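You operate a simulated robot arm through the tools that you are given. There is no shell and no other tool.

Carry out the task below with a simulated two-armed robot. There is one attempt and no reset: what you move stays moved.

JOB
Pick up the hand gauge with one hand, pass it to the other hand and put it on the top of the high right ledge.

The check looks at the end state, three seconds after you hand in, the way a careful person would. Anything else that was tipped, shoved, dropped, spilled or broken makes it a failure.

ROBOT AND FRAMES
Two 7-joint arms with two-finger grippers on one trunk, on a base that moves. Base frame: it is fixed to the floor where the robot stands at the start and does not move with it; the origin is under the middle of the robot, x ahead of it, y to its left, z up. Readings come in mm, degrees, newtons and seconds.
The left shoulder is at the start at [63, 163, 1028], the right one opposite. With the tool pointing down near the work surface each hand reaches from about 100 to 680 mm from the robot's upright axis, wherever it stands, measured 20 degrees to its own side. Places, roughly: top of the high right ledge [400, -1800, 1000]. Payload 2.45 kg a hand.
Tool frame (each hand has its own): the origin (TCP) lies between the finger pads and is the grasp point; the fingertips stand 26 mm ahead of it; z points along the fingers, y is the line along which they close. The gripper opens to 96 mm; its body begins 69 mm behind the TCP.
Orientation is told as [roll, pitch, yaw] about the base's x, y, z axes, in that order, counted from this pose: with the fingers straight down and closing along the base's y, the tool's x points along the base's -x, its y along +y and its z along -z.

CONTROLS
- The arms move only by the tool jog_arm. It takes "left_rows", "right_rows" or both (then of equal length, played together; a hand with none holds still); each is a list of rows, each an object (a shift or turn left out is 0, a gripper value left out holds the last) with "linear": the shift along the tool's x, y, z in mm, a list of three; "delta_rot": the turn, a rotation vector about the tool's x, y, z in degrees, a list of three; "jaw": the finger opening in mm, from 0 to 96. In form: [{"linear": [tx, ty, tz], "delta_rot": [rx, ry, rz], "jaw": jaw}, ...]. A call has 1 to 20 rows; each row is the pose to reach, as a shift and turn from the pose commanded when the call began, along the tool's axes at that moment. Rows are played at 5 a second. More than 50 mm and 8.6 degrees between two rows, or a gripper value outside its range, and nothing of the call is played. Where a pose cannot be reached the arm comes as near as it can. A force on the tool above 40 N (or 10 N above the force at the start of the call, whichever is more), or a blocked arm, ends the call early, and 0.2 s more pass. The fingers move at their own pace (about 119.9 mm/s each) and stop on an object; they squeeze with about 27 N. The grip force told is the motor's: it shows also when the fingers shut on nothing. Time passes only in rows, and 0.2 s behind the last, so rows that repeat a pose let the fingers close. The reply holds the time, the measured pose of the TCP, the force on the tool along the base axes, the opening and the grip force, in the units named above and with some noise, with the torque about the TCP (base axes, N m) and any sound that the robot's microphone picked up.
- Cameras (640 x 400 px; columns grow to the right, rows downward): "scene" is now at [152.3, 34.5, 1479.1]; the picture's right is [0.60, -0.80, -0.00], its down [-0.75, -0.56, -0.36] and it looks along [0.29, 0.22, -0.93] (base axes); focal length 281 px, centre (320, 200). "left" rides on the left gripper at [82, -3, -98] in its tool frame; the picture's right is [0.04, 1.00, 0.00], its down [-0.73, 0.03, -0.68] and it looks along [-0.68, 0.03, 0.73] (tool axes); focal length 256 px, centre (320, 200). "right" rides on the right gripper at [82, 3, -98] in its tool frame; the picture's right is [-0.04, 1.00, 0.00], its down [-0.73, -0.03, -0.68] and it looks along [-0.68, -0.03, 0.73] (tool axes); focal length 256 px, centre (320, 200). There is no depth. A picture from a camera that has moved, and an enlarged one, comes with that camera's place and axes in the base frame and with its lens.
- camera(camera): a new picture of that camera. It takes no simulated time.
- lift_body(by): moves the trunk up (or, below 0, down) by that many mm; the arms and the scene camera ride with it, the base frame stays. It gives what a move gives, with no picture.
- base_move(legs): drives the robot by 1 to 6 legs, each [ahead, left, turn to the left] in mm, mm and degrees, along the robot's own axes; the way and the turn of a leg run together, so that a leg with both is an arc; at most 1500 mm and 180 degrees a leg. The arms and the cameras ride along, it lands a little off, and it stops where it bumps. It gives what a move gives.
- pan_tilt(pan, tilt): turns the head with the scene camera to pan (to the left, within 120 degrees either way) and tilt (down, from -29 to 69), counted from straight ahead of the robot (the tilt from the chest, where the trunk bows). It gives what a move gives.
- close_up(camera, box): a new picture of the part [left, top, right, bottom] of that camera's present view, enlarged. It takes no simulated time.
- finish_job(): hands the job in; it is judged then, once.

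Places have to be worked out from the pictures, the camera data and where the tool is seen. Open the grippers and draw the arms clear of the work before you hand the job in, unless the task says otherwise.

The tools are called as a command line: name --argument value ..., lists and objects as JSON in quotes. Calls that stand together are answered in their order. jog_arm: Moves the arms, as the interface text tells. Its arguments: {"type":"object","properties":{"left_rows":{"type":"array","items":{"type":"object","properties":{"linear":{"type":"array","items":{"type":"number"}},"delta_rot":{"type":"array","items":{"type":"number"}},"jaw":{"type":"number"}}}},"right_rows":{"type":"array","items":{"type":"object","properties":{"linear":{"type":"array","items":{"type":"number"}},"delta_rot":{"type":"array","items":{"type":"number"}},"jaw":{"type":"number"}}}}},"required":[]} The other tools are called the same way: lift_body (by) moves the trunk up or down; base_move (legs) drives the base; pan_tilt (pan, tilt) turns the head that bears the scene camera; camera (camera) takes a picture; close_up (camera, box) takes an enlarged picture of a part of a camera's view; finish_job () hands the job in.

At the start:

```text
time: 0.0
left_ee_pos: [331.2, 307.5, 687.6]
left_tool_rot: [-0.1, 0.2, 0.0]
left_contact_force: [0.3, -0.2, -0.5]
left_moment: [-0.01, 0.0, -0.01]
left_gripper_width: 95.9
left_grasp_force: 0.1
right_ee_pos: [382.6, -6.0, 789.2]
right_tool_rot: [-0.2, 0.1, 0.0]
right_contact_force: [-0.4, 0.5, -0.6]
right_moment: [0.02, 0.02, -0.03]
right_gripper_width: 96.1
right_grasp_force: 0.1
trunk travel left (down, up): [-200.0, 367.0]
robot x, y, heading: [-2.7, -3.3, 0.2]
head pan, tilt (commanded): [37.0, 68.8]
```

scene: 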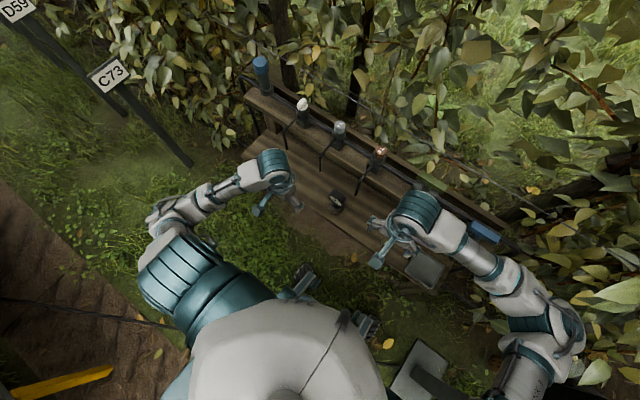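
right: 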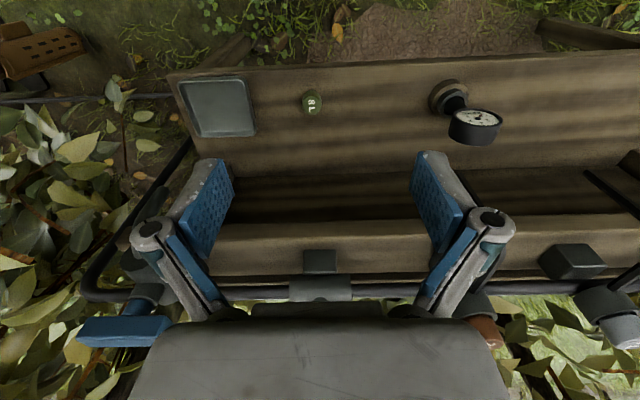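
left: 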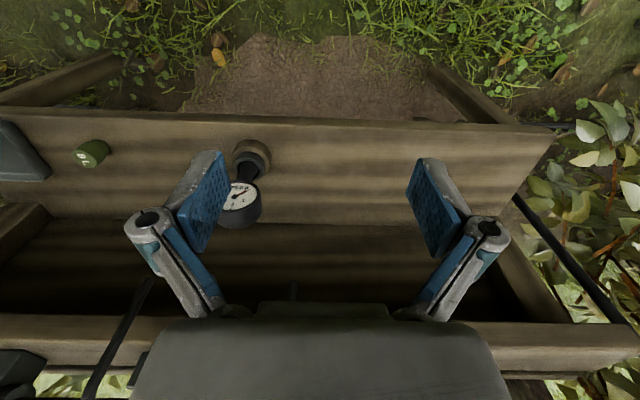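

The pictures show a bench with a small dial gauge between the two hands. I look closer at it with all the cameras before moving.

close_up --camera "scene" --box '[230, 120, 470, 290]'

close_up --camera "left" --box '[160, 110, 340, 250]'

close_up --camera "right" --box '[380, 50, 560, 170]'

```text
2.35 times, centred on (350, 205) of scene
camera zoom: at [152.3, 34.5, 1479.1], right [0.6, -0.8, 0.0], down [-0.75, -0.56, -0.36], along [0.29, 0.22, -0.93], focal length 661 px, centre (249, 188)
```

zoom: 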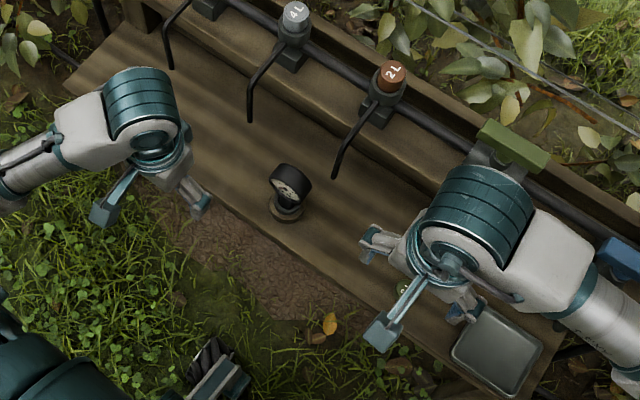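

```text
2.86 times, centred on (250, 180) of left
camera zoom: at [250.9, 303.9, 785.9], right [-0.04, 1.0, 0.0], down [0.73, 0.03, 0.68], along [0.68, 0.03, -0.73], focal length 731 px, centre (520, 257)
```

zoom: 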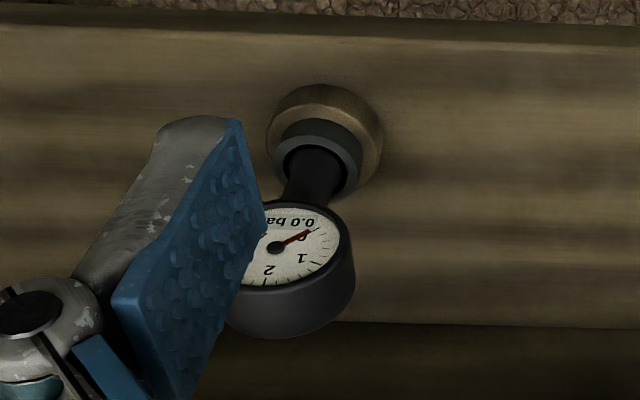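

```text
3.33 times, centred on (470, 110) of right
camera zoom: at [301.2, -3.3, 886.5], right [0.04, 1.0, 0.0], down [0.73, -0.03, 0.68], along [0.68, -0.03, -0.73], focal length 853 px, centre (-180, 500)
```

zoom: 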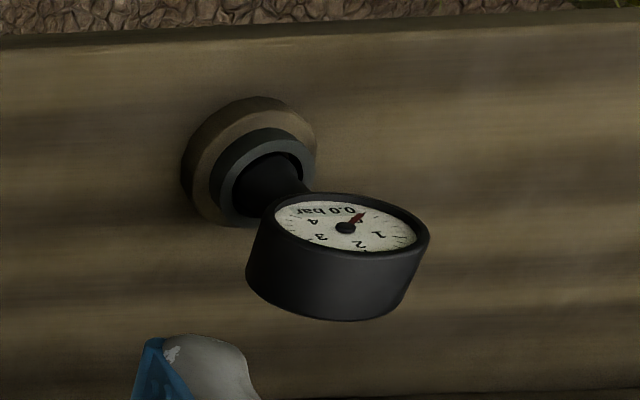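

By triangulating the two wrist views, the dial centre is near [468, 208, 550] facing the robot, on a stem whose base sits near [478, 207, 430]. Next I turn the head right to see the high ledge.

pan_tilt --pan -77 --tilt 18

camera --camera "scene"

```text
time: 1.9
left_ee_pos: [330.1, 306.9, 689.5]
left_tool_rot: [0.0, -0.1, 0.0]
left_contact_force: [1.2, -0.7, -0.5]
left_moment: [0.01, 0.03, -0.01]
left_gripper_width: 95.9
left_grasp_force: 0.0
right_ee_pos: [380.5, -7.5, 789.5]
right_tool_rot: [0.0, 0.0, 0.1]
right_contact_force: [-0.3, 0.3, 0.4]
right_moment: [0.0, 0.02, -0.01]
right_gripper_width: 95.9
right_grasp_force: 0.0
trunk travel left (down, up): [-200.0, 367.0]
robot x, y, heading: [-1.0, -1.3, 0.3]
head pan, tilt (commanded): [-77.0, 18.0]
```

```text
taken
camera scene: at [129.0, -90.1, 1550.2], right [-0.97, -0.23, 0.0], down [-0.07, 0.3, -0.95], along [0.21, -0.93, -0.31], focal length 281 px, centre (320, 200)
```

scene: 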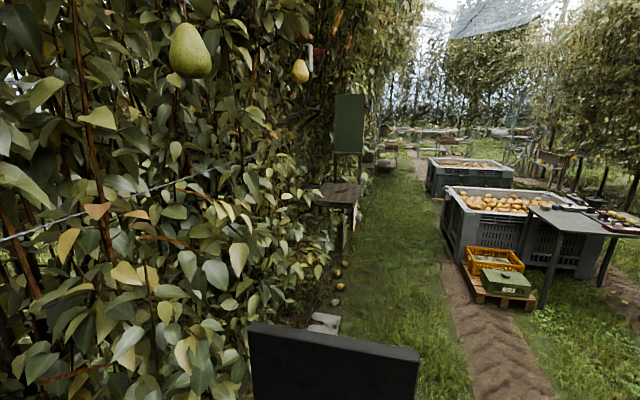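

The small wooden shelf near column 340, row 190 lines up with the given ledge place. I enlarge that part to see what is on and around it.

close_up --camera "scene" --box '[270, 80, 430, 260]'

close_up --camera "scene" --box '[240, 160, 560, 400]'

```text
2.22 times, centred on (350, 170) of scene
camera zoom: at [129.0, -90.1, 1550.2], right [-0.97, -0.23, 0.0], down [-0.07, 0.3, -0.95], along [0.21, -0.93, -0.31], focal length 624 px, centre (253, 267)
```

zoom: 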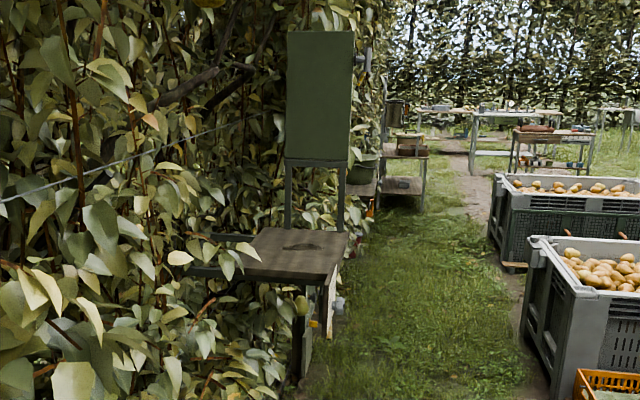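

```text
1.67 times, centred on (400, 280) of scene
camera zoom: at [129.0, -90.1, 1550.2], right [-0.97, -0.23, 0.0], down [-0.07, 0.3, -0.95], along [0.21, -0.93, -0.31], focal length 468 px, centre (187, 67)
```

zoom: 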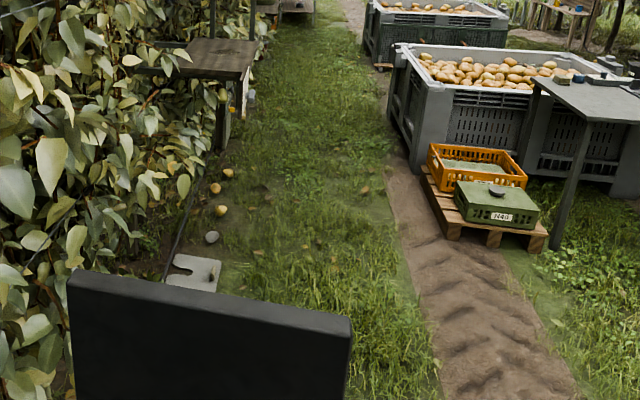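

The shelf is empty apart from a dark round mark and has a green box panel behind it. A black panel is close on the robot's right, so I tilt down to identify it and check the way before driving.

pan_tilt --pan -77 --tilt 60

camera --camera "scene"

pan_tilt --pan -20 --tilt 50

camera --camera "scene"

```text
time: 3.0
left_ee_pos: [330.1, 306.5, 689.1]
left_tool_rot: [0.0, -0.2, 0.1]
left_contact_force: [0.1, 0.3, -0.3]
left_moment: [0.0, -0.01, 0.02]
left_gripper_width: 95.9
left_grasp_force: 0.0
right_ee_pos: [380.7, -6.0, 788.7]
right_tool_rot: [0.0, 0.0, 0.0]
right_contact_force: [0.3, 0.1, -0.5]
right_moment: [0.01, -0.01, -0.01]
right_gripper_width: 96.1
right_grasp_force: 0.0
trunk travel left (down, up): [-200.0, 367.0]
robot x, y, heading: [-0.7, -1.0, 0.0]
head pan, tilt (commanded): [-77.0, 60.0]
```

```text
taken
camera scene: at [122.7, -64.3, 1488.8], right [-0.97, -0.22, 0.0], down [-0.2, 0.84, -0.5], along [0.11, -0.49, -0.87], focal length 281 px, centre (320, 200)
```

scene: 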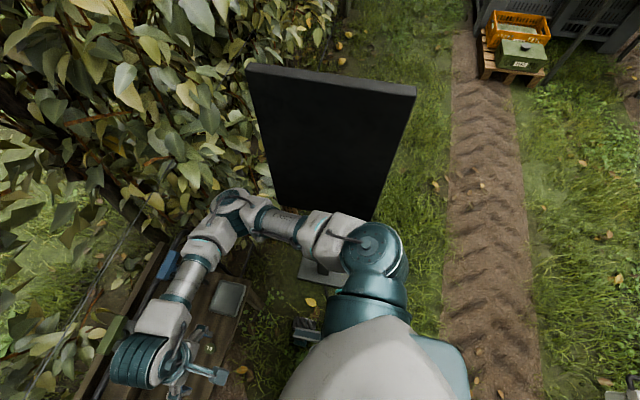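

```text
time: 4.3
left_ee_pos: [329.7, 306.1, 688.8]
left_tool_rot: [0.0, -0.2, 0.0]
left_contact_force: [0.0, 0.3, 0.9]
left_moment: [0.0, 0.04, -0.03]
left_gripper_width: 96.1
left_grasp_force: 0.2
right_ee_pos: [379.8, -7.5, 788.4]
right_tool_rot: [0.0, 0.0, 0.1]
right_contact_force: [0.5, 0.2, 0.5]
right_moment: [0.0, 0.02, 0.03]
right_gripper_width: 95.8
right_grasp_force: 0.1
trunk travel left (down, up): [-200.0, 367.0]
robot x, y, heading: [2.2, -1.3, 0.1]
head pan, tilt (commanded): [-20.0, 50.0]
```

```text
taken
camera scene: at [180.1, -25.7, 1501.1], right [-0.34, -0.94, 0.0], down [-0.72, 0.26, -0.64], along [0.6, -0.22, -0.77], focal length 281 px, centre (320, 200)
```

scene: 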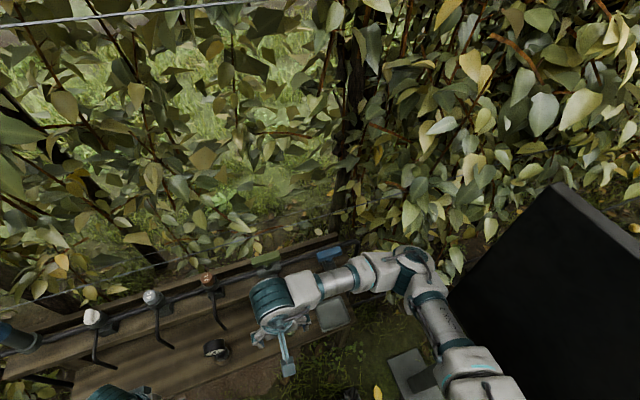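

A black screen on a stand is at the robot's right, roughly x 50–380 at y ≈ -515, top near 1140; I must drive around behind it later. First I look at the gauge more closely by bringing the left hand in front of it at a safe height.

jog_arm --left_rows '[{"linear": [20, -35, 0]}, {"linear": [40, -70, 0]}, {"linear": [60, -98, 0]}, {"linear": [60, -98, 0]}]'

camera --camera "left"

pan_tilt --pan 25 --tilt 60

camera --camera "scene"

```text
time: 5.3
left_ee_pos: [284.0, 206.5, 682.9]
left_tool_rot: [0.1, 0.0, 0.0]
left_contact_force: [-0.3, -0.1, 0.0]
left_moment: [0.01, -0.05, 0.04]
left_gripper_width: 95.9
left_grasp_force: 0.2
left hand out of reach, approached as far as the arm can: row 3, 4
right_ee_pos: [380.9, -7.3, 788.8]
right_tool_rot: [-0.1, -0.1, 0.1]
right_contact_force: [0.3, 0.2, 0.5]
right_moment: [0.0, 0.03, -0.02]
right_gripper_width: 96.1
right_grasp_force: 0.1
trunk travel left (down, up): [-200.0, 367.0]
robot x, y, heading: [1.9, 0.7, 0.3]
head pan, tilt (commanded): [-20.0, 50.0]
```

```text
taken
camera left: at [201.4, 204.3, 780.4], right [-0.04, 1.0, 0.0], down [0.73, 0.03, 0.68], along [0.68, 0.03, -0.73], focal length 256 px, centre (320, 200)
```

left: 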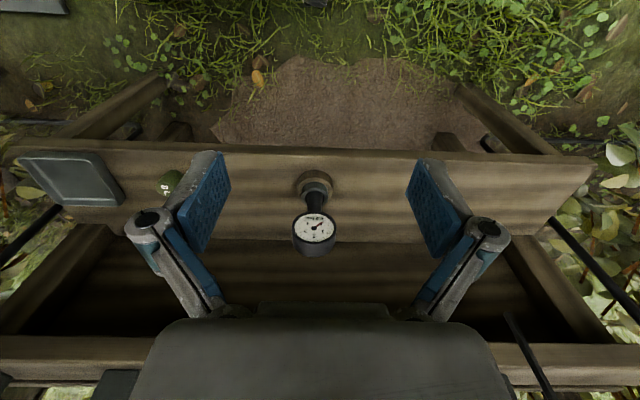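

```text
time: 6.4
left_ee_pos: [283.4, 207.8, 682.3]
left_tool_rot: [0.0, 0.0, 0.0]
left_contact_force: [1.1, -0.4, 0.1]
left_moment: [-0.01, 0.01, -0.02]
left_gripper_width: 96.0
left_grasp_force: 0.0
right_ee_pos: [380.2, -7.0, 789.0]
right_tool_rot: [0.0, -0.1, 0.1]
right_contact_force: [-0.7, 0.3, 0.8]
right_moment: [0.02, 0.02, -0.04]
right_gripper_width: 95.6
right_grasp_force: 0.1
trunk travel left (down, up): [-200.0, 367.0]
robot x, y, heading: [0.9, 0.8, -0.2]
head pan, tilt (commanded): [25.0, 60.0]
```

```text
taken
camera scene: at [168.2, 28.4, 1488.5], right [0.42, -0.91, 0.0], down [-0.79, -0.37, -0.5], along [0.45, 0.21, -0.87], focal length 281 px, centre (320, 200)
```

scene: 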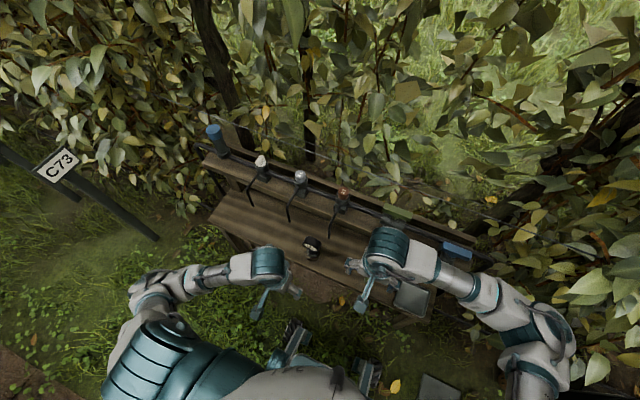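

close_up --camera "left" --box '[250, 150, 390, 270]'

close_up --camera "scene" --box '[270, 210, 370, 275]'

```text
3.33 times, centred on (320, 210) of left
camera zoom: at [201.6, 204.4, 780.4], right [-0.04, 1.0, 0.0], down [0.73, 0.03, 0.68], along [0.68, 0.03, -0.73], focal length 853 px, centre (320, 167)
```

zoom: 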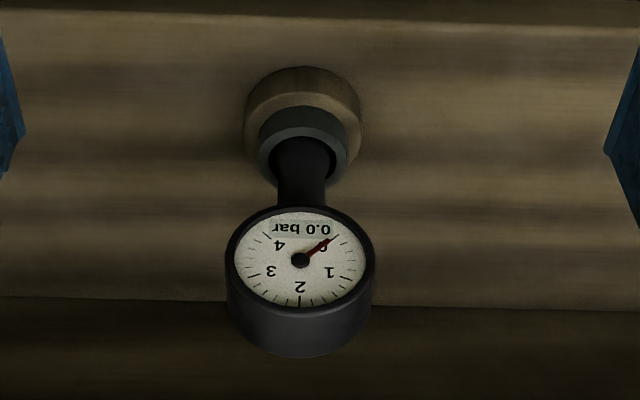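

```text
6.15 times, centred on (320, 242) of scene
camera zoom: at [168.2, 28.4, 1488.5], right [0.42, -0.91, 0.0], down [-0.79, -0.37, -0.5], along [0.45, 0.21, -0.87], focal length 1728 px, centre (320, -62)
```

zoom: 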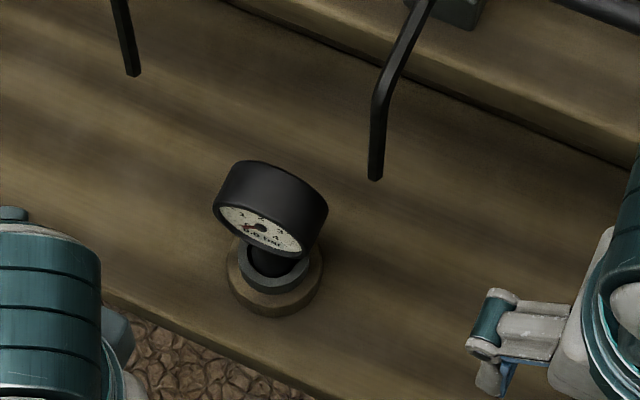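

The gauge stands upright: stem about 24 mm thick at x≈480, y≈208, z≈475–520, below a 62 mm head; the black lever tips triangulate to about [480, 281, 661] and [479, 143, 661], so coming from above is risky. I'll take the stem from the front with the left hand tilted forward, starting with a pre-approach well short of the gauge.

jog_arm --left_rows '[{"linear": [-9, 0, 5], "delta_rot": [0, -6, 0]}, {"linear": [-18, 0, 15], "delta_rot": [0, -12, 0]}, {"linear": [-28, 0, 25], "delta_rot": [0, -18, 0]}, {"linear": [-37, 0, 35], "delta_rot": [0, -24, 0]}, {"linear": [-46, 0, 45], "delta_rot": [0, -30, 0]}, {"linear": [-56, 0, 55], "delta_rot": [0, -36, 0]}, {"linear": [-65, 0, 65], "delta_rot": [0, -42, 0]}, {"linear": [-74, 0, 75], "delta_rot": [0, -48, 0]}, {"linear": [-80, 0, 85], "delta_rot": [0, -54, 0]}, {"linear": [-85, 0, 95], "delta_rot": [0, -60, 0]}, {"linear": [-85, 0, 95], "delta_rot": [0, -60, 0]}]'

camera --camera "left"

camera --camera "scene"

camera --camera "right"

```text
time: 8.8
left_ee_pos: [367.0, 207.9, 588.3]
left_tool_rot: [0.0, -60.3, 0.0]
left_contact_force: [-0.2, 0.1, 0.6]
left_moment: [-0.04, -0.01, -0.01]
left_gripper_width: 95.9
left_grasp_force: 0.0
left hand out of reach, approached as far as the arm can: row 1, 2, 3, 4
right_ee_pos: [379.6, -6.7, 788.8]
right_tool_rot: [0.1, -0.1, 0.0]
right_contact_force: [0.3, -0.2, 0.1]
right_moment: [-0.03, -0.02, -0.01]
right_gripper_width: 95.8
right_grasp_force: 0.0
trunk travel left (down, up): [-200.0, 367.0]
robot x, y, heading: [-3.3, 1.9, 0.1]
head pan, tilt (commanded): [25.0, 60.0]
```

```text
taken
camera left: at [241.4, 205.1, 566.3], right [-0.02, 1.0, -0.03], down [-0.22, 0.03, 0.97], along [0.97, 0.03, 0.22], focal length 256 px, centre (320, 200)
```

left: 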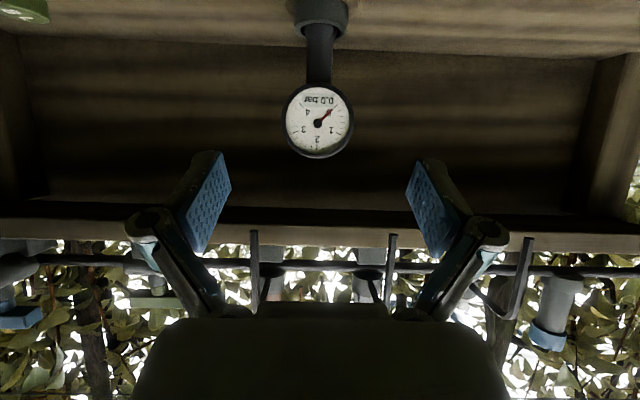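

```text
taken
camera scene: at [167.3, 28.0, 1488.6], right [0.42, -0.91, 0.0], down [-0.79, -0.37, -0.5], along [0.45, 0.21, -0.87], focal length 281 px, centre (320, 200)
```

scene: 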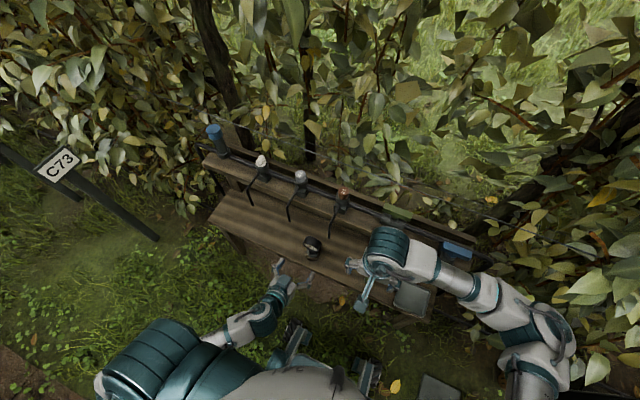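

```text
taken
camera right: at [298.7, -3.9, 887.5], right [0.04, 1.0, 0.0], down [0.73, -0.03, 0.68], along [0.68, -0.03, -0.73], focal length 256 px, centre (320, 200)
```

right: 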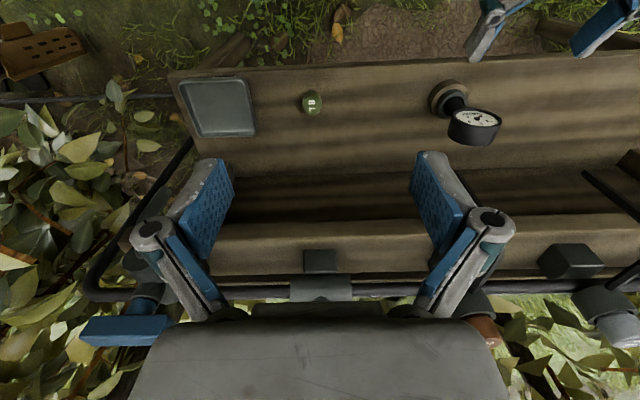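

The left camera now sees the gauge nearly side-on, upside down. I enlarge it to measure the stem, collar and foot.

close_up --camera "left" --box '[250, 0, 400, 170]'

close_up --camera "left" --box '[180, 150, 460, 310]'

```text
2.35 times, centred on (325, 85) of left
camera zoom: at [241.4, 205.1, 566.3], right [-0.02, 1.0, -0.03], down [-0.22, 0.03, 0.97], along [0.97, 0.03, 0.22], focal length 602 px, centre (308, 471)
```

zoom: 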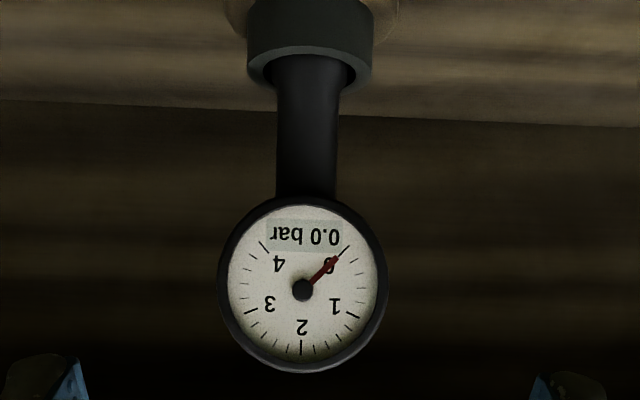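

```text
2.29 times, centred on (320, 230) of left
camera zoom: at [241.4, 205.1, 566.3], right [-0.02, 1.0, -0.03], down [-0.22, 0.03, 0.97], along [0.97, 0.03, 0.22], focal length 585 px, centre (320, 131)
```

zoom: 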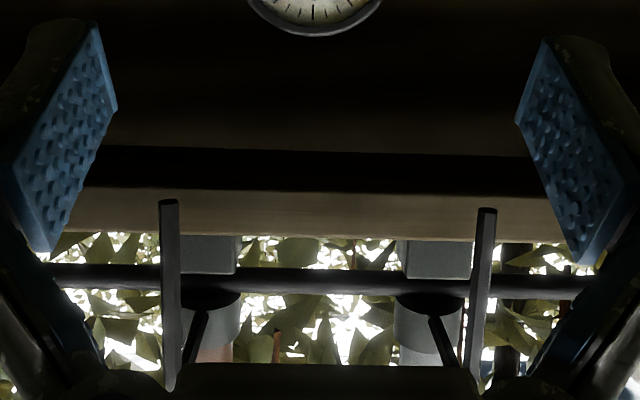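

Stem visible from z≈475 to 520, centre about [480, 208, 497], 22 mm thick, standing in a grey collar. I flatten the left hand to about -72° pitch and drop to a pre-grasp 110 mm short of the stem.

jog_arm --left_rows '[{"linear": [16, 0, 10], "delta_rot": [0, -4, 0]}, {"linear": [32, 0, 20], "delta_rot": [0, -8, 0]}, {"linear": [47.5, 0, 30], "delta_rot": [0, -12, 0]}, {"linear": [47.5, 0, 30], "delta_rot": [0, -12, 0]}]'

camera --camera "left"

close_up --camera "scene" --box '[220, 200, 400, 320]'

```text
time: 9.8
left_ee_pos: [368.6, 209.4, 531.1]
left_tool_rot: [0.1, -72.1, 0.1]
left_contact_force: [-0.1, 0.4, -0.1]
left_moment: [-0.02, 0.04, 0.04]
left_gripper_width: 96.1
left_grasp_force: 0.1
left hand out of reach, approached as far as the arm can: row 3
right_ee_pos: [379.9, -6.8, 790.9]
right_tool_rot: [0.0, -0.1, 0.0]
right_contact_force: [-0.1, 0.3, 0.3]
right_moment: [0.01, 0.0, 0.01]
right_gripper_width: 96.0
right_grasp_force: 0.0
trunk travel left (down, up): [-200.0, 367.0]
robot x, y, heading: [2.4, 1.3, -0.0]
head pan, tilt (commanded): [25.0, 60.0]
```

```text
taken
camera left: at [250.4, 205.3, 483.7], right [-0.01, 1.0, -0.04], down [-0.42, 0.03, 0.91], along [0.91, 0.03, 0.42], focal length 256 px, centre (320, 200)
```

left: 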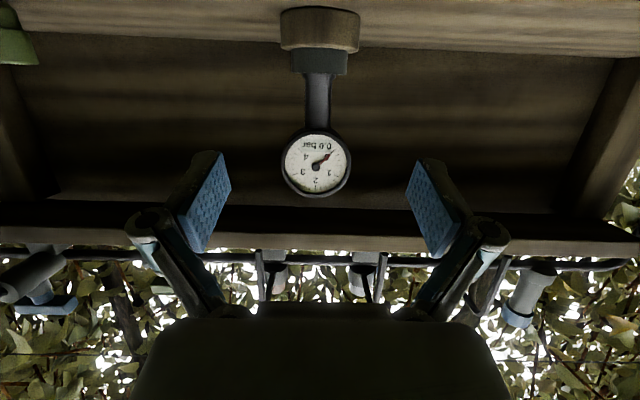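

```text
3.33 times, centred on (310, 260) of scene
camera zoom: at [167.1, 27.2, 1488.6], right [0.42, -0.91, 0.0], down [-0.79, -0.37, -0.5], along [0.45, 0.21, -0.87], focal length 936 px, centre (353, 0)
```

zoom: 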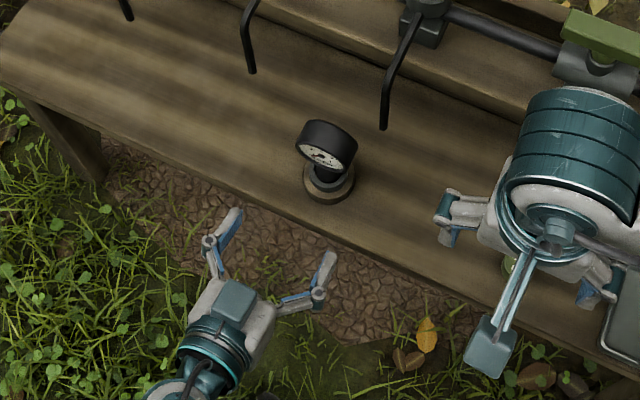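

The hand is lined up with the stem, and the camera is almost level with the foot. I zoom once more to fix the heights of the collar and foot.

close_up --camera "left" --box '[250, 0, 400, 210]'

```text
1.90 times, centred on (325, 105) of left
camera zoom: at [250.4, 205.3, 483.7], right [-0.01, 1.0, -0.04], down [-0.42, 0.03, 0.91], along [0.91, 0.03, 0.42], focal length 488 px, centre (310, 381)
```

zoom: 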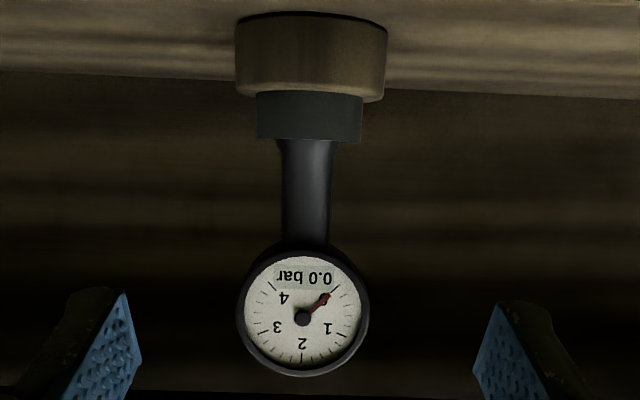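

The foot rests at z≈440, collar top ≈477, head underside ≈518, and the stem centre is at y≈207.5. I slide the open fingers forward 110 mm along the tool so the pads sit either side of the stem.

jog_arm --left_rows '[{"linear": [0, -1, 25]}, {"linear": [0, -1, 50]}, {"linear": [-1, -1, 75]}, {"linear": [-1, -1, 95]}, {"linear": [-1, -1, 110]}, {"linear": [-1, -1, 110]}]'

camera --camera "left"

close_up --camera "scene" --box '[250, 200, 390, 300]'

close_up --camera "right" --box '[380, 0, 600, 180]'

```text
time: 11.2
left_ee_pos: [475.3, 205.9, 499.4]
left_tool_rot: [0.0, -72.1, -0.1]
left_contact_force: [0.8, 0.5, 0.6]
left_moment: [0.02, 0.02, -0.02]
left_gripper_width: 95.8
left_grasp_force: 0.1
right_ee_pos: [379.4, -6.9, 788.0]
right_tool_rot: [0.0, 0.0, 0.1]
right_contact_force: [-0.5, 0.4, -0.1]
right_moment: [-0.03, 0.03, 0.01]
right_gripper_width: 96.0
right_grasp_force: 0.0
trunk travel left (down, up): [-200.0, 367.0]
robot x, y, heading: [2.5, -1.8, 0.1]
head pan, tilt (commanded): [25.0, 60.0]
```

```text
taken
camera left: at [355.8, 203.3, 451.9], right [-0.01, 1.0, -0.04], down [-0.42, 0.03, 0.91], along [0.91, 0.03, 0.42], focal length 256 px, centre (320, 200)
```

left: 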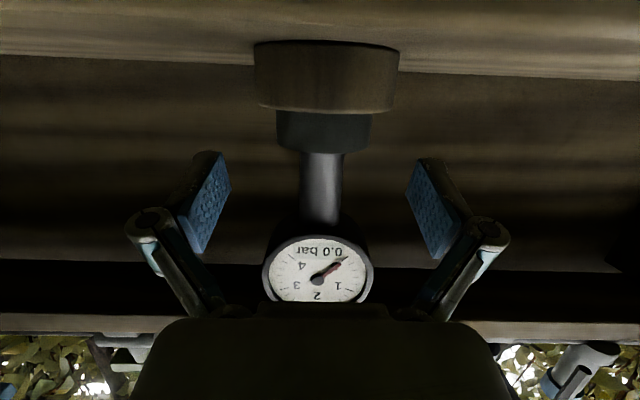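

```text
4.00 times, centred on (320, 250) of scene
camera zoom: at [167.5, 27.2, 1488.6], right [0.42, -0.91, 0.0], down [-0.79, -0.37, -0.5], along [0.45, 0.21, -0.87], focal length 1123 px, centre (320, 0)
```

zoom: 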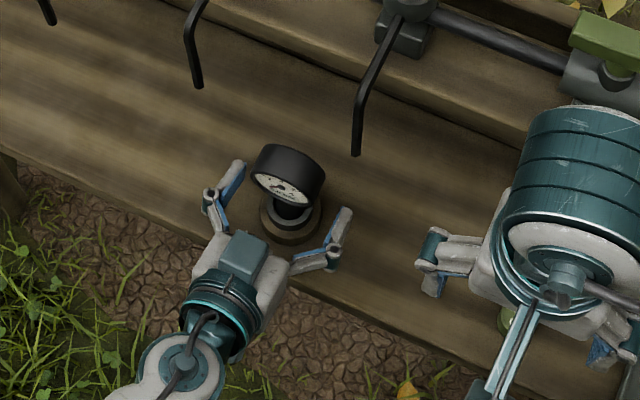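

```text
2.22 times, centred on (490, 90) of right
camera zoom: at [298.5, -4.3, 887.6], right [0.04, 1.0, 0.0], down [0.73, -0.03, 0.68], along [0.68, -0.03, -0.73], focal length 569 px, centre (-58, 444)
```

zoom: 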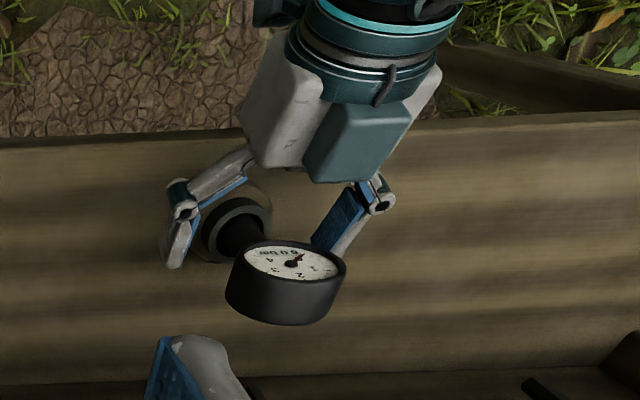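

Pads straddle the stem centrally and nothing touches. I close the left fingers on the stem.

jog_arm --left_rows '[{"linear": [0, 0, 0], "jaw": 50}, {"linear": [0, 0, 0], "jaw": 30}, {"linear": [0, 0, 0], "jaw": 22}, {"linear": [0, 0, 0], "jaw": 14}, {"linear": [0, 0, 0], "jaw": 8}, {"linear": [0, 0, 0], "jaw": 8}]'

camera --camera "left"

close_up --camera "right" --box '[380, 0, 600, 180]'

```text
time: 12.6
left_ee_pos: [473.4, 205.4, 499.7]
left_tool_rot: [0.0, -72.1, -0.1]
left_contact_force: [1.4, 0.3, 0.8]
left_moment: [0.0, 0.0, -0.04]
left_gripper_width: 23.1
left_grasp_force: 26.6
right_ee_pos: [380.4, -7.1, 788.7]
right_tool_rot: [0.0, -0.1, -0.1]
right_contact_force: [-0.5, -0.3, 0.4]
right_moment: [0.02, 0.01, -0.02]
right_gripper_width: 95.9
right_grasp_force: 0.1
trunk travel left (down, up): [-200.0, 367.0]
robot x, y, heading: [-2.9, 2.5, -0.0]
head pan, tilt (commanded): [25.0, 60.0]
```

```text
taken
camera left: at [355.7, 203.3, 451.9], right [-0.01, 1.0, -0.04], down [-0.42, 0.03, 0.91], along [0.91, 0.03, 0.42], focal length 256 px, centre (320, 200)
```

left: 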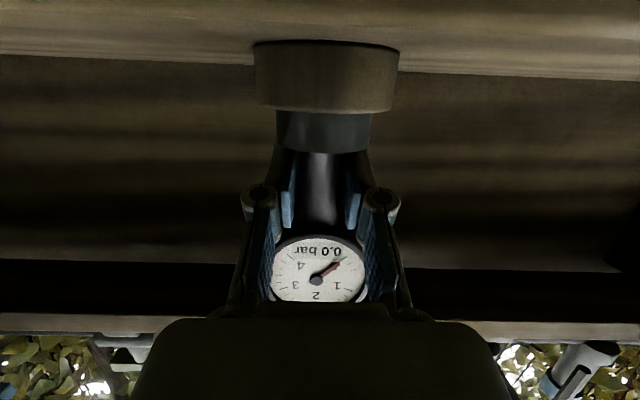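

```text
2.22 times, centred on (490, 90) of right
camera zoom: at [298.6, -4.3, 887.6], right [0.04, 1.0, 0.0], down [0.73, -0.03, 0.68], along [0.68, -0.03, -0.73], focal length 569 px, centre (-58, 444)
```

zoom: 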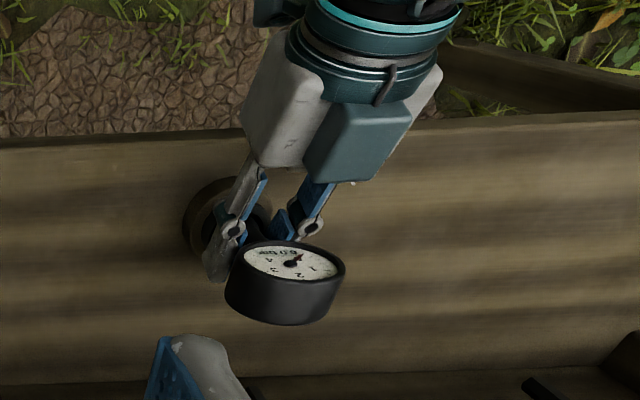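

The fingers stopped at 23 mm on the stem with full grip force. I lift straight up slowly, 20 mm, to see what comes along and whether there is resistance.

jog_arm --left_rows '[{"linear": [-4.8, 0, -1.5]}, {"linear": [-9.5, 0, -3.1]}, {"linear": [-14.3, 0, -4.6]}, {"linear": [-19, 0, -6.2]}, {"linear": [-19, 0, -6.2]}]'

camera --camera "left"

close_up --camera "right" --box '[380, 0, 600, 180]'

```text
time: 13.8
left_ee_pos: [475.4, 208.4, 520.1]
left_tool_rot: [0.1, -72.1, 0.0]
left_contact_force: [0.2, 0.2, -1.0]
left_moment: [0.01, 0.01, -0.01]
left_gripper_width: 23.3
left_grasp_force: 27.0
right_ee_pos: [382.0, -5.8, 787.4]
right_tool_rot: [0.1, -0.1, 0.0]
right_contact_force: [1.2, 0.5, 0.0]
right_moment: [0.0, -0.01, 0.0]
right_gripper_width: 95.9
right_grasp_force: 0.0
trunk travel left (down, up): [-200.0, 367.0]
robot x, y, heading: [-1.5, -1.3, 0.1]
head pan, tilt (commanded): [25.0, 60.0]
```

```text
taken
camera left: at [356.4, 204.9, 471.7], right [-0.01, 1.0, -0.04], down [-0.42, 0.03, 0.91], along [0.91, 0.03, 0.42], focal length 256 px, centre (320, 200)
```

left: 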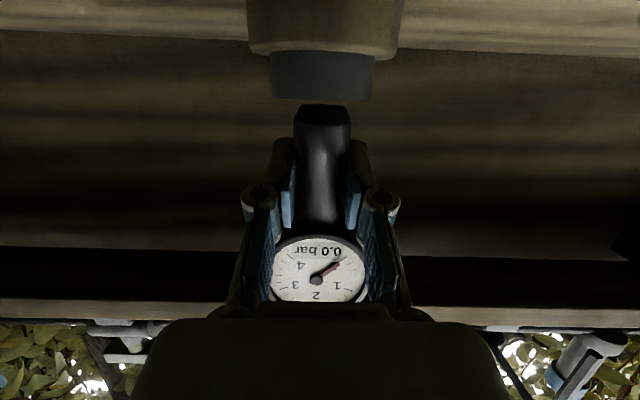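

```text
2.22 times, centred on (490, 90) of right
camera zoom: at [298.7, -4.3, 887.5], right [0.04, 1.0, 0.0], down [0.73, -0.03, 0.68], along [0.68, -0.03, -0.73], focal length 569 px, centre (-58, 444)
```

zoom: 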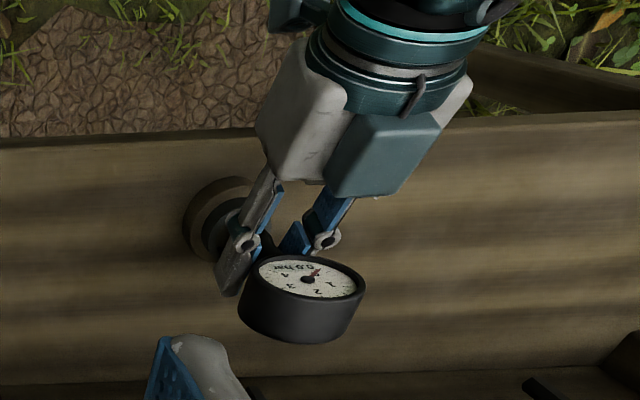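

The gauge came cleanly out of its collar: a stem about 58 mm long with a flat end, and no resistance. I lift a little more, staying below the levers, then draw it straight back toward the robot and up.

jog_arm --left_rows '[{"linear": [-9, 0, -3]}, {"linear": [-17, 0, -6]}, {"linear": [-10, 0, -28]}, {"linear": [-1, 0, -56]}, {"linear": [8, 0, -85]}, {"linear": [5, 0, -112]}, {"linear": [-15, 0, -125]}, {"linear": [-35, 0, -135]}, {"linear": [-35, 0, -135]}]'

camera --camera "left"

pan_tilt --pan -119 --tilt 40

camera --camera "scene"

pan_tilt --pan 119 --tilt 40

camera --camera "scene"

```text
time: 15.8
left_ee_pos: [354.3, 204.5, 593.4]
left_tool_rot: [0.0, -72.0, 0.0]
left_contact_force: [-0.3, 0.7, -1.3]
left_moment: [-0.03, 0.01, 0.03]
left_gripper_width: 23.3
left_grasp_force: 27.4
right_ee_pos: [380.8, -5.0, 788.8]
right_tool_rot: [0.1, 0.0, 0.0]
right_contact_force: [0.4, 0.5, -0.2]
right_moment: [-0.02, 0.01, -0.03]
right_gripper_width: 96.0
right_grasp_force: 0.1
trunk travel left (down, up): [-200.0, 367.0]
robot x, y, heading: [0.4, -0.1, -0.0]
head pan, tilt (commanded): [25.0, 60.0]
```

```text
taken
camera left: at [235.8, 201.5, 546.1], right [-0.01, 1.0, -0.04], down [-0.42, 0.03, 0.91], along [0.91, 0.03, 0.42], focal length 256 px, centre (320, 200)
```

left: 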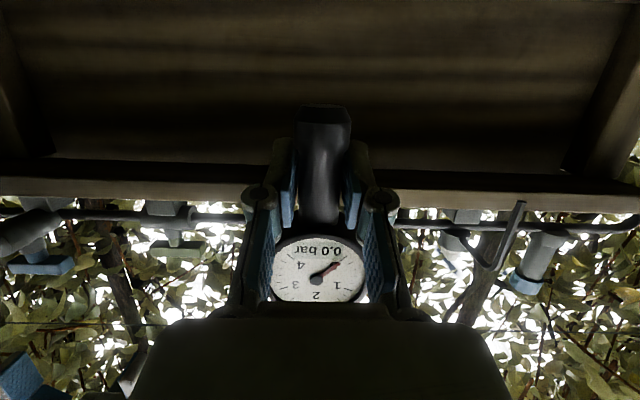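

```text
time: 18.1
left_ee_pos: [354.5, 203.5, 592.6]
left_tool_rot: [0.1, -72.2, -0.1]
left_contact_force: [0.0, 0.5, -1.8]
left_moment: [-0.03, 0.02, 0.01]
left_gripper_width: 23.6
left_grasp_force: 26.9
right_ee_pos: [379.2, -7.2, 789.1]
right_tool_rot: [0.0, -0.1, 0.0]
right_contact_force: [0.0, 0.1, -0.5]
right_moment: [-0.03, 0.01, 0.02]
right_gripper_width: 96.2
right_grasp_force: 0.0
trunk travel left (down, up): [-200.0, 367.0]
robot x, y, heading: [-1.5, 1.9, 0.1]
head pan, tilt (commanded): [-119.0, 40.0]
```

```text
taken
camera scene: at [65.3, -75.6, 1515.7], right [-0.87, 0.48, 0.0], down [0.31, 0.56, -0.77], along [-0.37, -0.67, -0.64], focal length 281 px, centre (320, 200)
```

scene: 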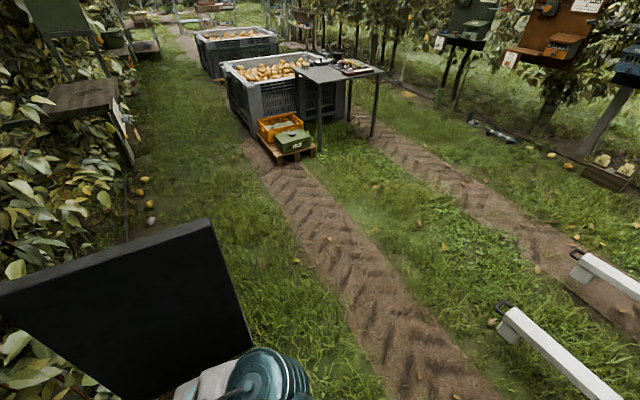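

```text
time: 21.4
left_ee_pos: [354.3, 204.4, 593.1]
left_tool_rot: [0.0, -72.1, 0.0]
left_contact_force: [0.8, -0.4, -1.8]
left_moment: [0.01, 0.03, 0.03]
left_gripper_width: 23.7
left_grasp_force: 26.4
right_ee_pos: [380.5, -6.3, 789.7]
right_tool_rot: [0.0, -0.1, -0.1]
right_contact_force: [0.0, -0.1, -0.6]
right_moment: [-0.01, -0.01, 0.01]
right_gripper_width: 96.0
right_grasp_force: 0.1
trunk travel left (down, up): [-200.0, 367.0]
robot x, y, heading: [-0.7, -1.0, -0.3]
head pan, tilt (commanded): [119.0, 40.0]
```

```text
taken
camera scene: at [65.3, 73.4, 1515.7], right [0.87, 0.48, 0.0], down [0.31, -0.56, -0.77], along [-0.37, 0.67, -0.64], focal length 281 px, centre (320, 200)
```

scene: 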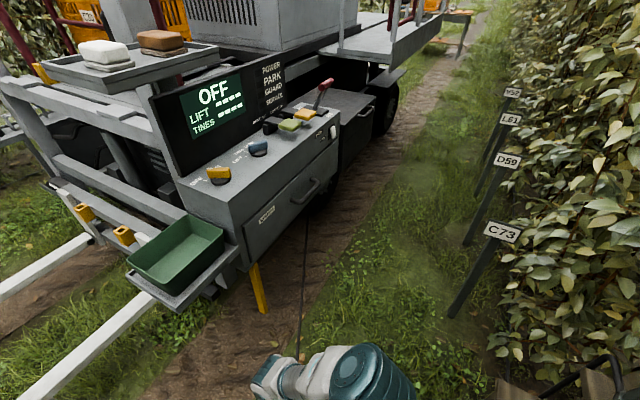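

The gauge is held firmly (23.6 mm, 27 N) and there is clear lane behind for a short reverse; the vehicle's forks start near x≈-1100 and its tray near [-880, 360]. I back up 250 mm so both hands have free space for the handover.

base_move --legs '[[-250, 0, 0]]'

pan_tilt --pan 0 --tilt 60

camera --camera "scene"

```text
time: 23.3
left_ee_pos: [106.7, 205.6, 594.4]
left_tool_rot: [0.2, -72.3, 0.2]
left_contact_force: [-0.8, 0.0, -2.5]
left_moment: [0.0, -0.02, -0.01]
left_gripper_width: 23.5
left_grasp_force: 26.9
right_ee_pos: [132.7, -5.5, 789.5]
right_tool_rot: [0.1, -0.2, 0.2]
right_contact_force: [-0.5, -0.2, -0.2]
right_moment: [0.02, 0.0, 0.0]
right_gripper_width: 95.8
right_grasp_force: 0.1
trunk travel left (down, up): [-200.0, 367.0]
robot x, y, heading: [-246.0, -2.4, 0.4]
head pan, tilt (commanded): [119.0, 40.0]
```

```text
time: 25.2
left_ee_pos: [104.1, 205.6, 594.6]
left_tool_rot: [0.1, -72.1, 0.3]
left_contact_force: [0.9, 0.9, -1.5]
left_moment: [-0.04, 0.04, -0.01]
left_gripper_width: 23.5
left_grasp_force: 27.1
right_ee_pos: [129.9, -5.4, 790.3]
right_tool_rot: [-0.1, -0.3, 0.2]
right_contact_force: [0.2, 0.5, 0.1]
right_moment: [-0.04, 0.0, 0.05]
right_gripper_width: 95.9
right_grasp_force: 0.0
trunk travel left (down, up): [-200.0, 367.0]
robot x, y, heading: [-247.1, 3.0, 0.3]
head pan, tilt (commanded): [0.0, 60.0]
```

```text
taken
camera scene: at [-74.6, -0.9, 1488.6], right [0.01, -1.0, 0.0], down [-0.87, 0.0, -0.5], along [0.5, 0.0, -0.87], focal length 281 px, centre (320, 200)
```

scene: 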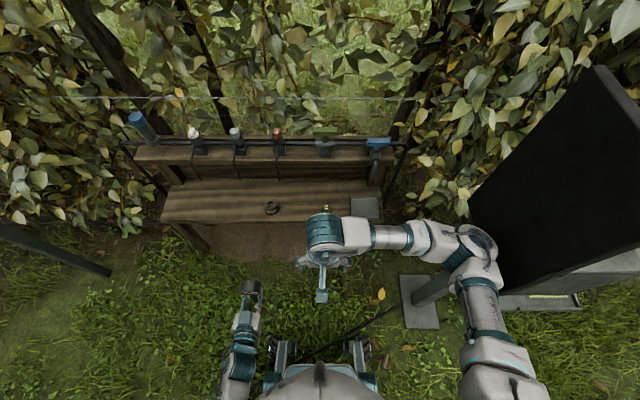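

Both hands have space now. I move the left hand to the middle, turning it to point to the right with the gauge upright, while the right hand goes up and aside and turns 90° about the vertical.

jog_arm --left_rows '[{"linear": [-8.9, -13.8, -1.3], "delta_rot": [7.13, 0, 2.32]}, {"linear": [-17.7, -27.5, -2.6], "delta_rot": [14.27, 0, 4.63]}, {"linear": [-26.6, -41.3, -3.9], "delta_rot": [21.4, 0, 6.95]}, {"linear": [-35.5, -55, -5.2], "delta_rot": [28.53, 0, 9.27]}, {"linear": [-44.3, -68.8, -6.5], "delta_rot": [35.67, 0, 11.58]}, {"linear": [-53.2, -82.5, -7.8], "delta_rot": [42.8, 0, 13.9]}, {"linear": [-62.1, -96.3, -9.1], "delta_rot": [49.93, 0, 16.22]}, {"linear": [-70.9, -110, -10.4], "delta_rot": [57.07, 0, 18.53]}, {"linear": [-79.8, -123.8, -11.7], "delta_rot": [64.2, 0, 20.85]}, {"linear": [-88.7, -137.5, -13], "delta_rot": [71.33, 0, 23.17]}, {"linear": [-97.5, -151.3, -14.3], "delta_rot": [78.47, 0, 25.48]}, {"linear": [-106.4, -165, -15.6], "delta_rot": [85.6, 0, 27.8]}, {"linear": [-106.4, -165, -15.6], "delta_rot": [85.6, 0, 27.8]}]' --right_rows '[{"linear": [0, -12, -12], "delta_rot": [0, 0, -7.5]}, {"linear": [0, -24, -24], "delta_rot": [0, 0, -15]}, {"linear": [0, -36, -36], "delta_rot": [0, 0, -22.5]}, {"linear": [0, -48, -48], "delta_rot": [0, 0, -30]}, {"linear": [0, -60, -60], "delta_rot": [0, 0, -37.5]}, {"linear": [0, -70, -70], "delta_rot": [0, 0, -45]}, {"linear": [0, -80, -80], "delta_rot": [0, 0, -52.5]}, {"linear": [0, -90, -90], "delta_rot": [0, 0, -60]}, {"linear": [0, -100, -100], "delta_rot": [0, 0, -67.5]}, {"linear": [0, -110, -110], "delta_rot": [0, 0, -75]}, {"linear": [0, -120, -115], "delta_rot": [0, 0, -82.5]}, {"linear": [0, -130, -120], "delta_rot": [0, 0, -90]}, {"linear": [0, -130, -120], "delta_rot": [0, 0, -90]}]'

camera --camera "scene"

camera --camera "left"

camera --camera "right"

```text
time: 27.1
left_ee_pos: [145.4, 135.5, 693.9]
left_tool_rot: [9.5, -73.3, -64.6]
left_contact_force: [-0.5, 0.6, 2.0]
left_moment: [0.19, 0.12, -0.04]
left_gripper_width: 22.2
left_grasp_force: 26.8
right_ee_pos: [166.5, -38.2, 896.4]
right_tool_rot: [-1.9, -2.7, 73.2]
right_contact_force: [3.6, 5.3, 1.9]
right_moment: [-0.5, 0.3, -0.03]
right_gripper_width: 95.8
right_grasp_force: 0.1
trunk travel left (down, up): [-200.0, 367.0]
robot x, y, heading: [-186.3, 18.5, 7.5]
head pan, tilt (commanded): [0.0, 60.0]
stopped in row 9 (left hand): the arm was blocked; the commanded pose is now the measured one
```

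```text
taken
camera scene: at [-38.0, 138.4, 1488.9], right [0.13, -0.99, 0.07], down [-0.85, -0.15, -0.5], along [0.51, 0.01, -0.86], focal length 281 px, centre (320, 200)
```

scene: 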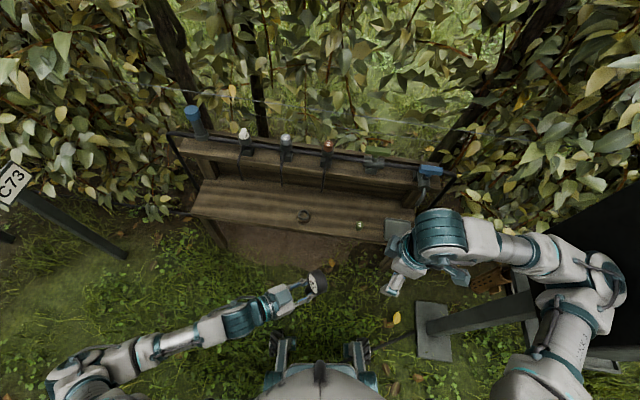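

```text
taken
camera left: at [78.2, 231.2, 644.2], right [0.82, 0.58, 0.01], down [-0.26, 0.36, 0.9], along [0.51, -0.74, 0.44], focal length 256 px, centre (320, 200)
```

left: 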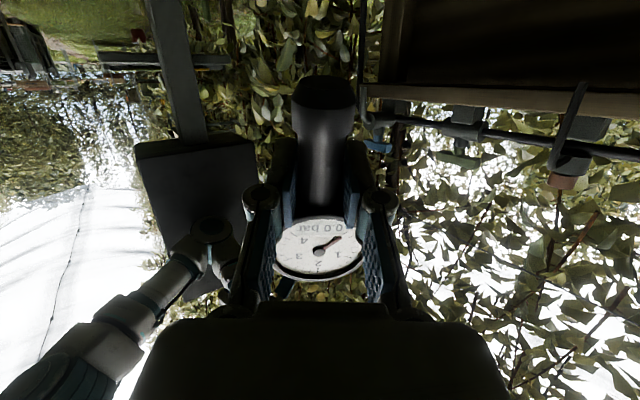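

```text
taken
camera right: at [135.3, -118.7, 991.5], right [-0.94, 0.33, -0.03], down [0.21, 0.67, 0.71], along [0.26, 0.67, -0.7], focal length 256 px, centre (320, 200)
```

right: 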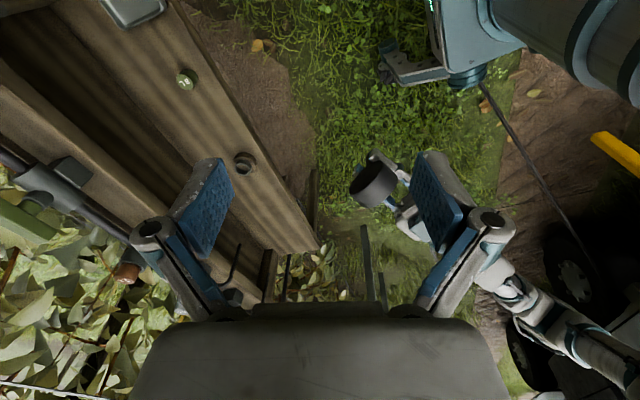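

The move stopped: the robot's heading jumped to 7.5° and its place shifted, so something outside was touched — most likely the right elbow against the black screen. Before anything else I look closely at the right side (pictures take no time).

close_up --camera "scene" --box '[400, 170, 640, 400]'

close_up --camera "scene" --box '[0, 200, 340, 400]'

close_up --camera "left" --box '[0, 0, 300, 400]'

close_up --camera "right" --box '[320, 0, 640, 400]'

```text
1.74 times, centred on (520, 285) of scene
camera zoom: at [-38.0, 138.4, 1488.9], right [0.13, -0.99, 0.07], down [-0.85, -0.15, -0.5], along [0.51, 0.01, -0.86], focal length 488 px, centre (-28, 52)
```

zoom: 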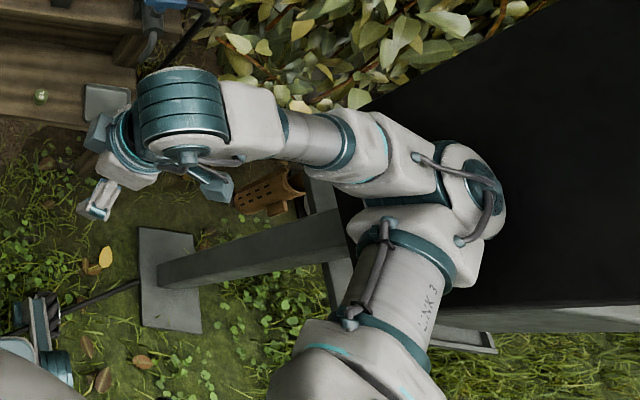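

```text
1.88 times, centred on (170, 300) of scene
camera zoom: at [-38.0, 138.4, 1488.9], right [0.13, -0.99, 0.07], down [-0.85, -0.15, -0.5], along [0.51, 0.01, -0.86], focal length 529 px, centre (602, 12)
```

zoom: 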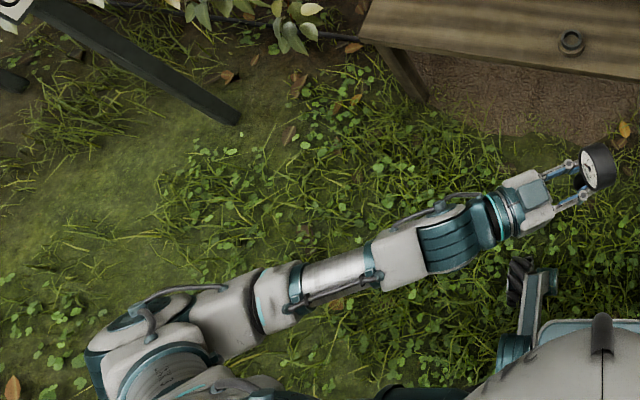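

```text
1.00 times, centred on (150, 200) of left (not enlarged: the box is as wide or as high as the picture)
camera zoom: at [78.2, 231.2, 644.2], right [0.82, 0.58, 0.01], down [-0.26, 0.36, 0.9], along [0.51, -0.74, 0.44], focal length 256 px, centre (490, 200)
```

zoom: 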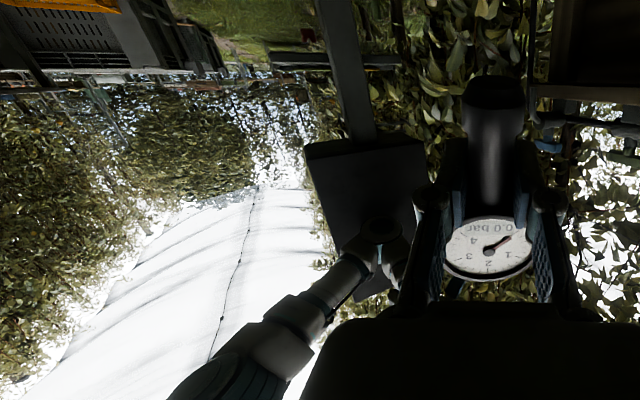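

```text
1.00 times, centred on (480, 200) of right (not enlarged: the box is as wide or as high as the picture)
camera zoom: at [135.3, -118.7, 991.5], right [-0.94, 0.33, -0.03], down [0.21, 0.67, 0.71], along [0.26, 0.67, -0.7], focal length 256 px, centre (160, 200)
```

zoom: 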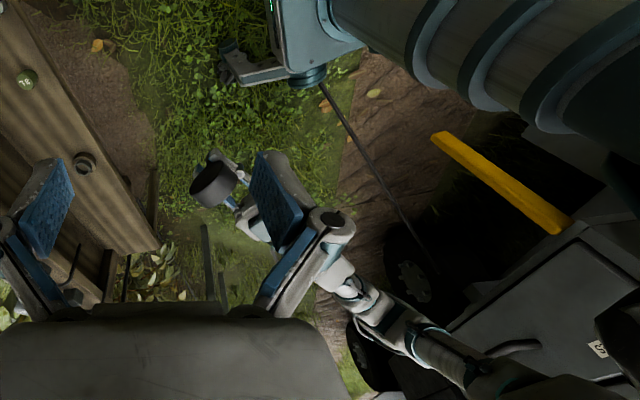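

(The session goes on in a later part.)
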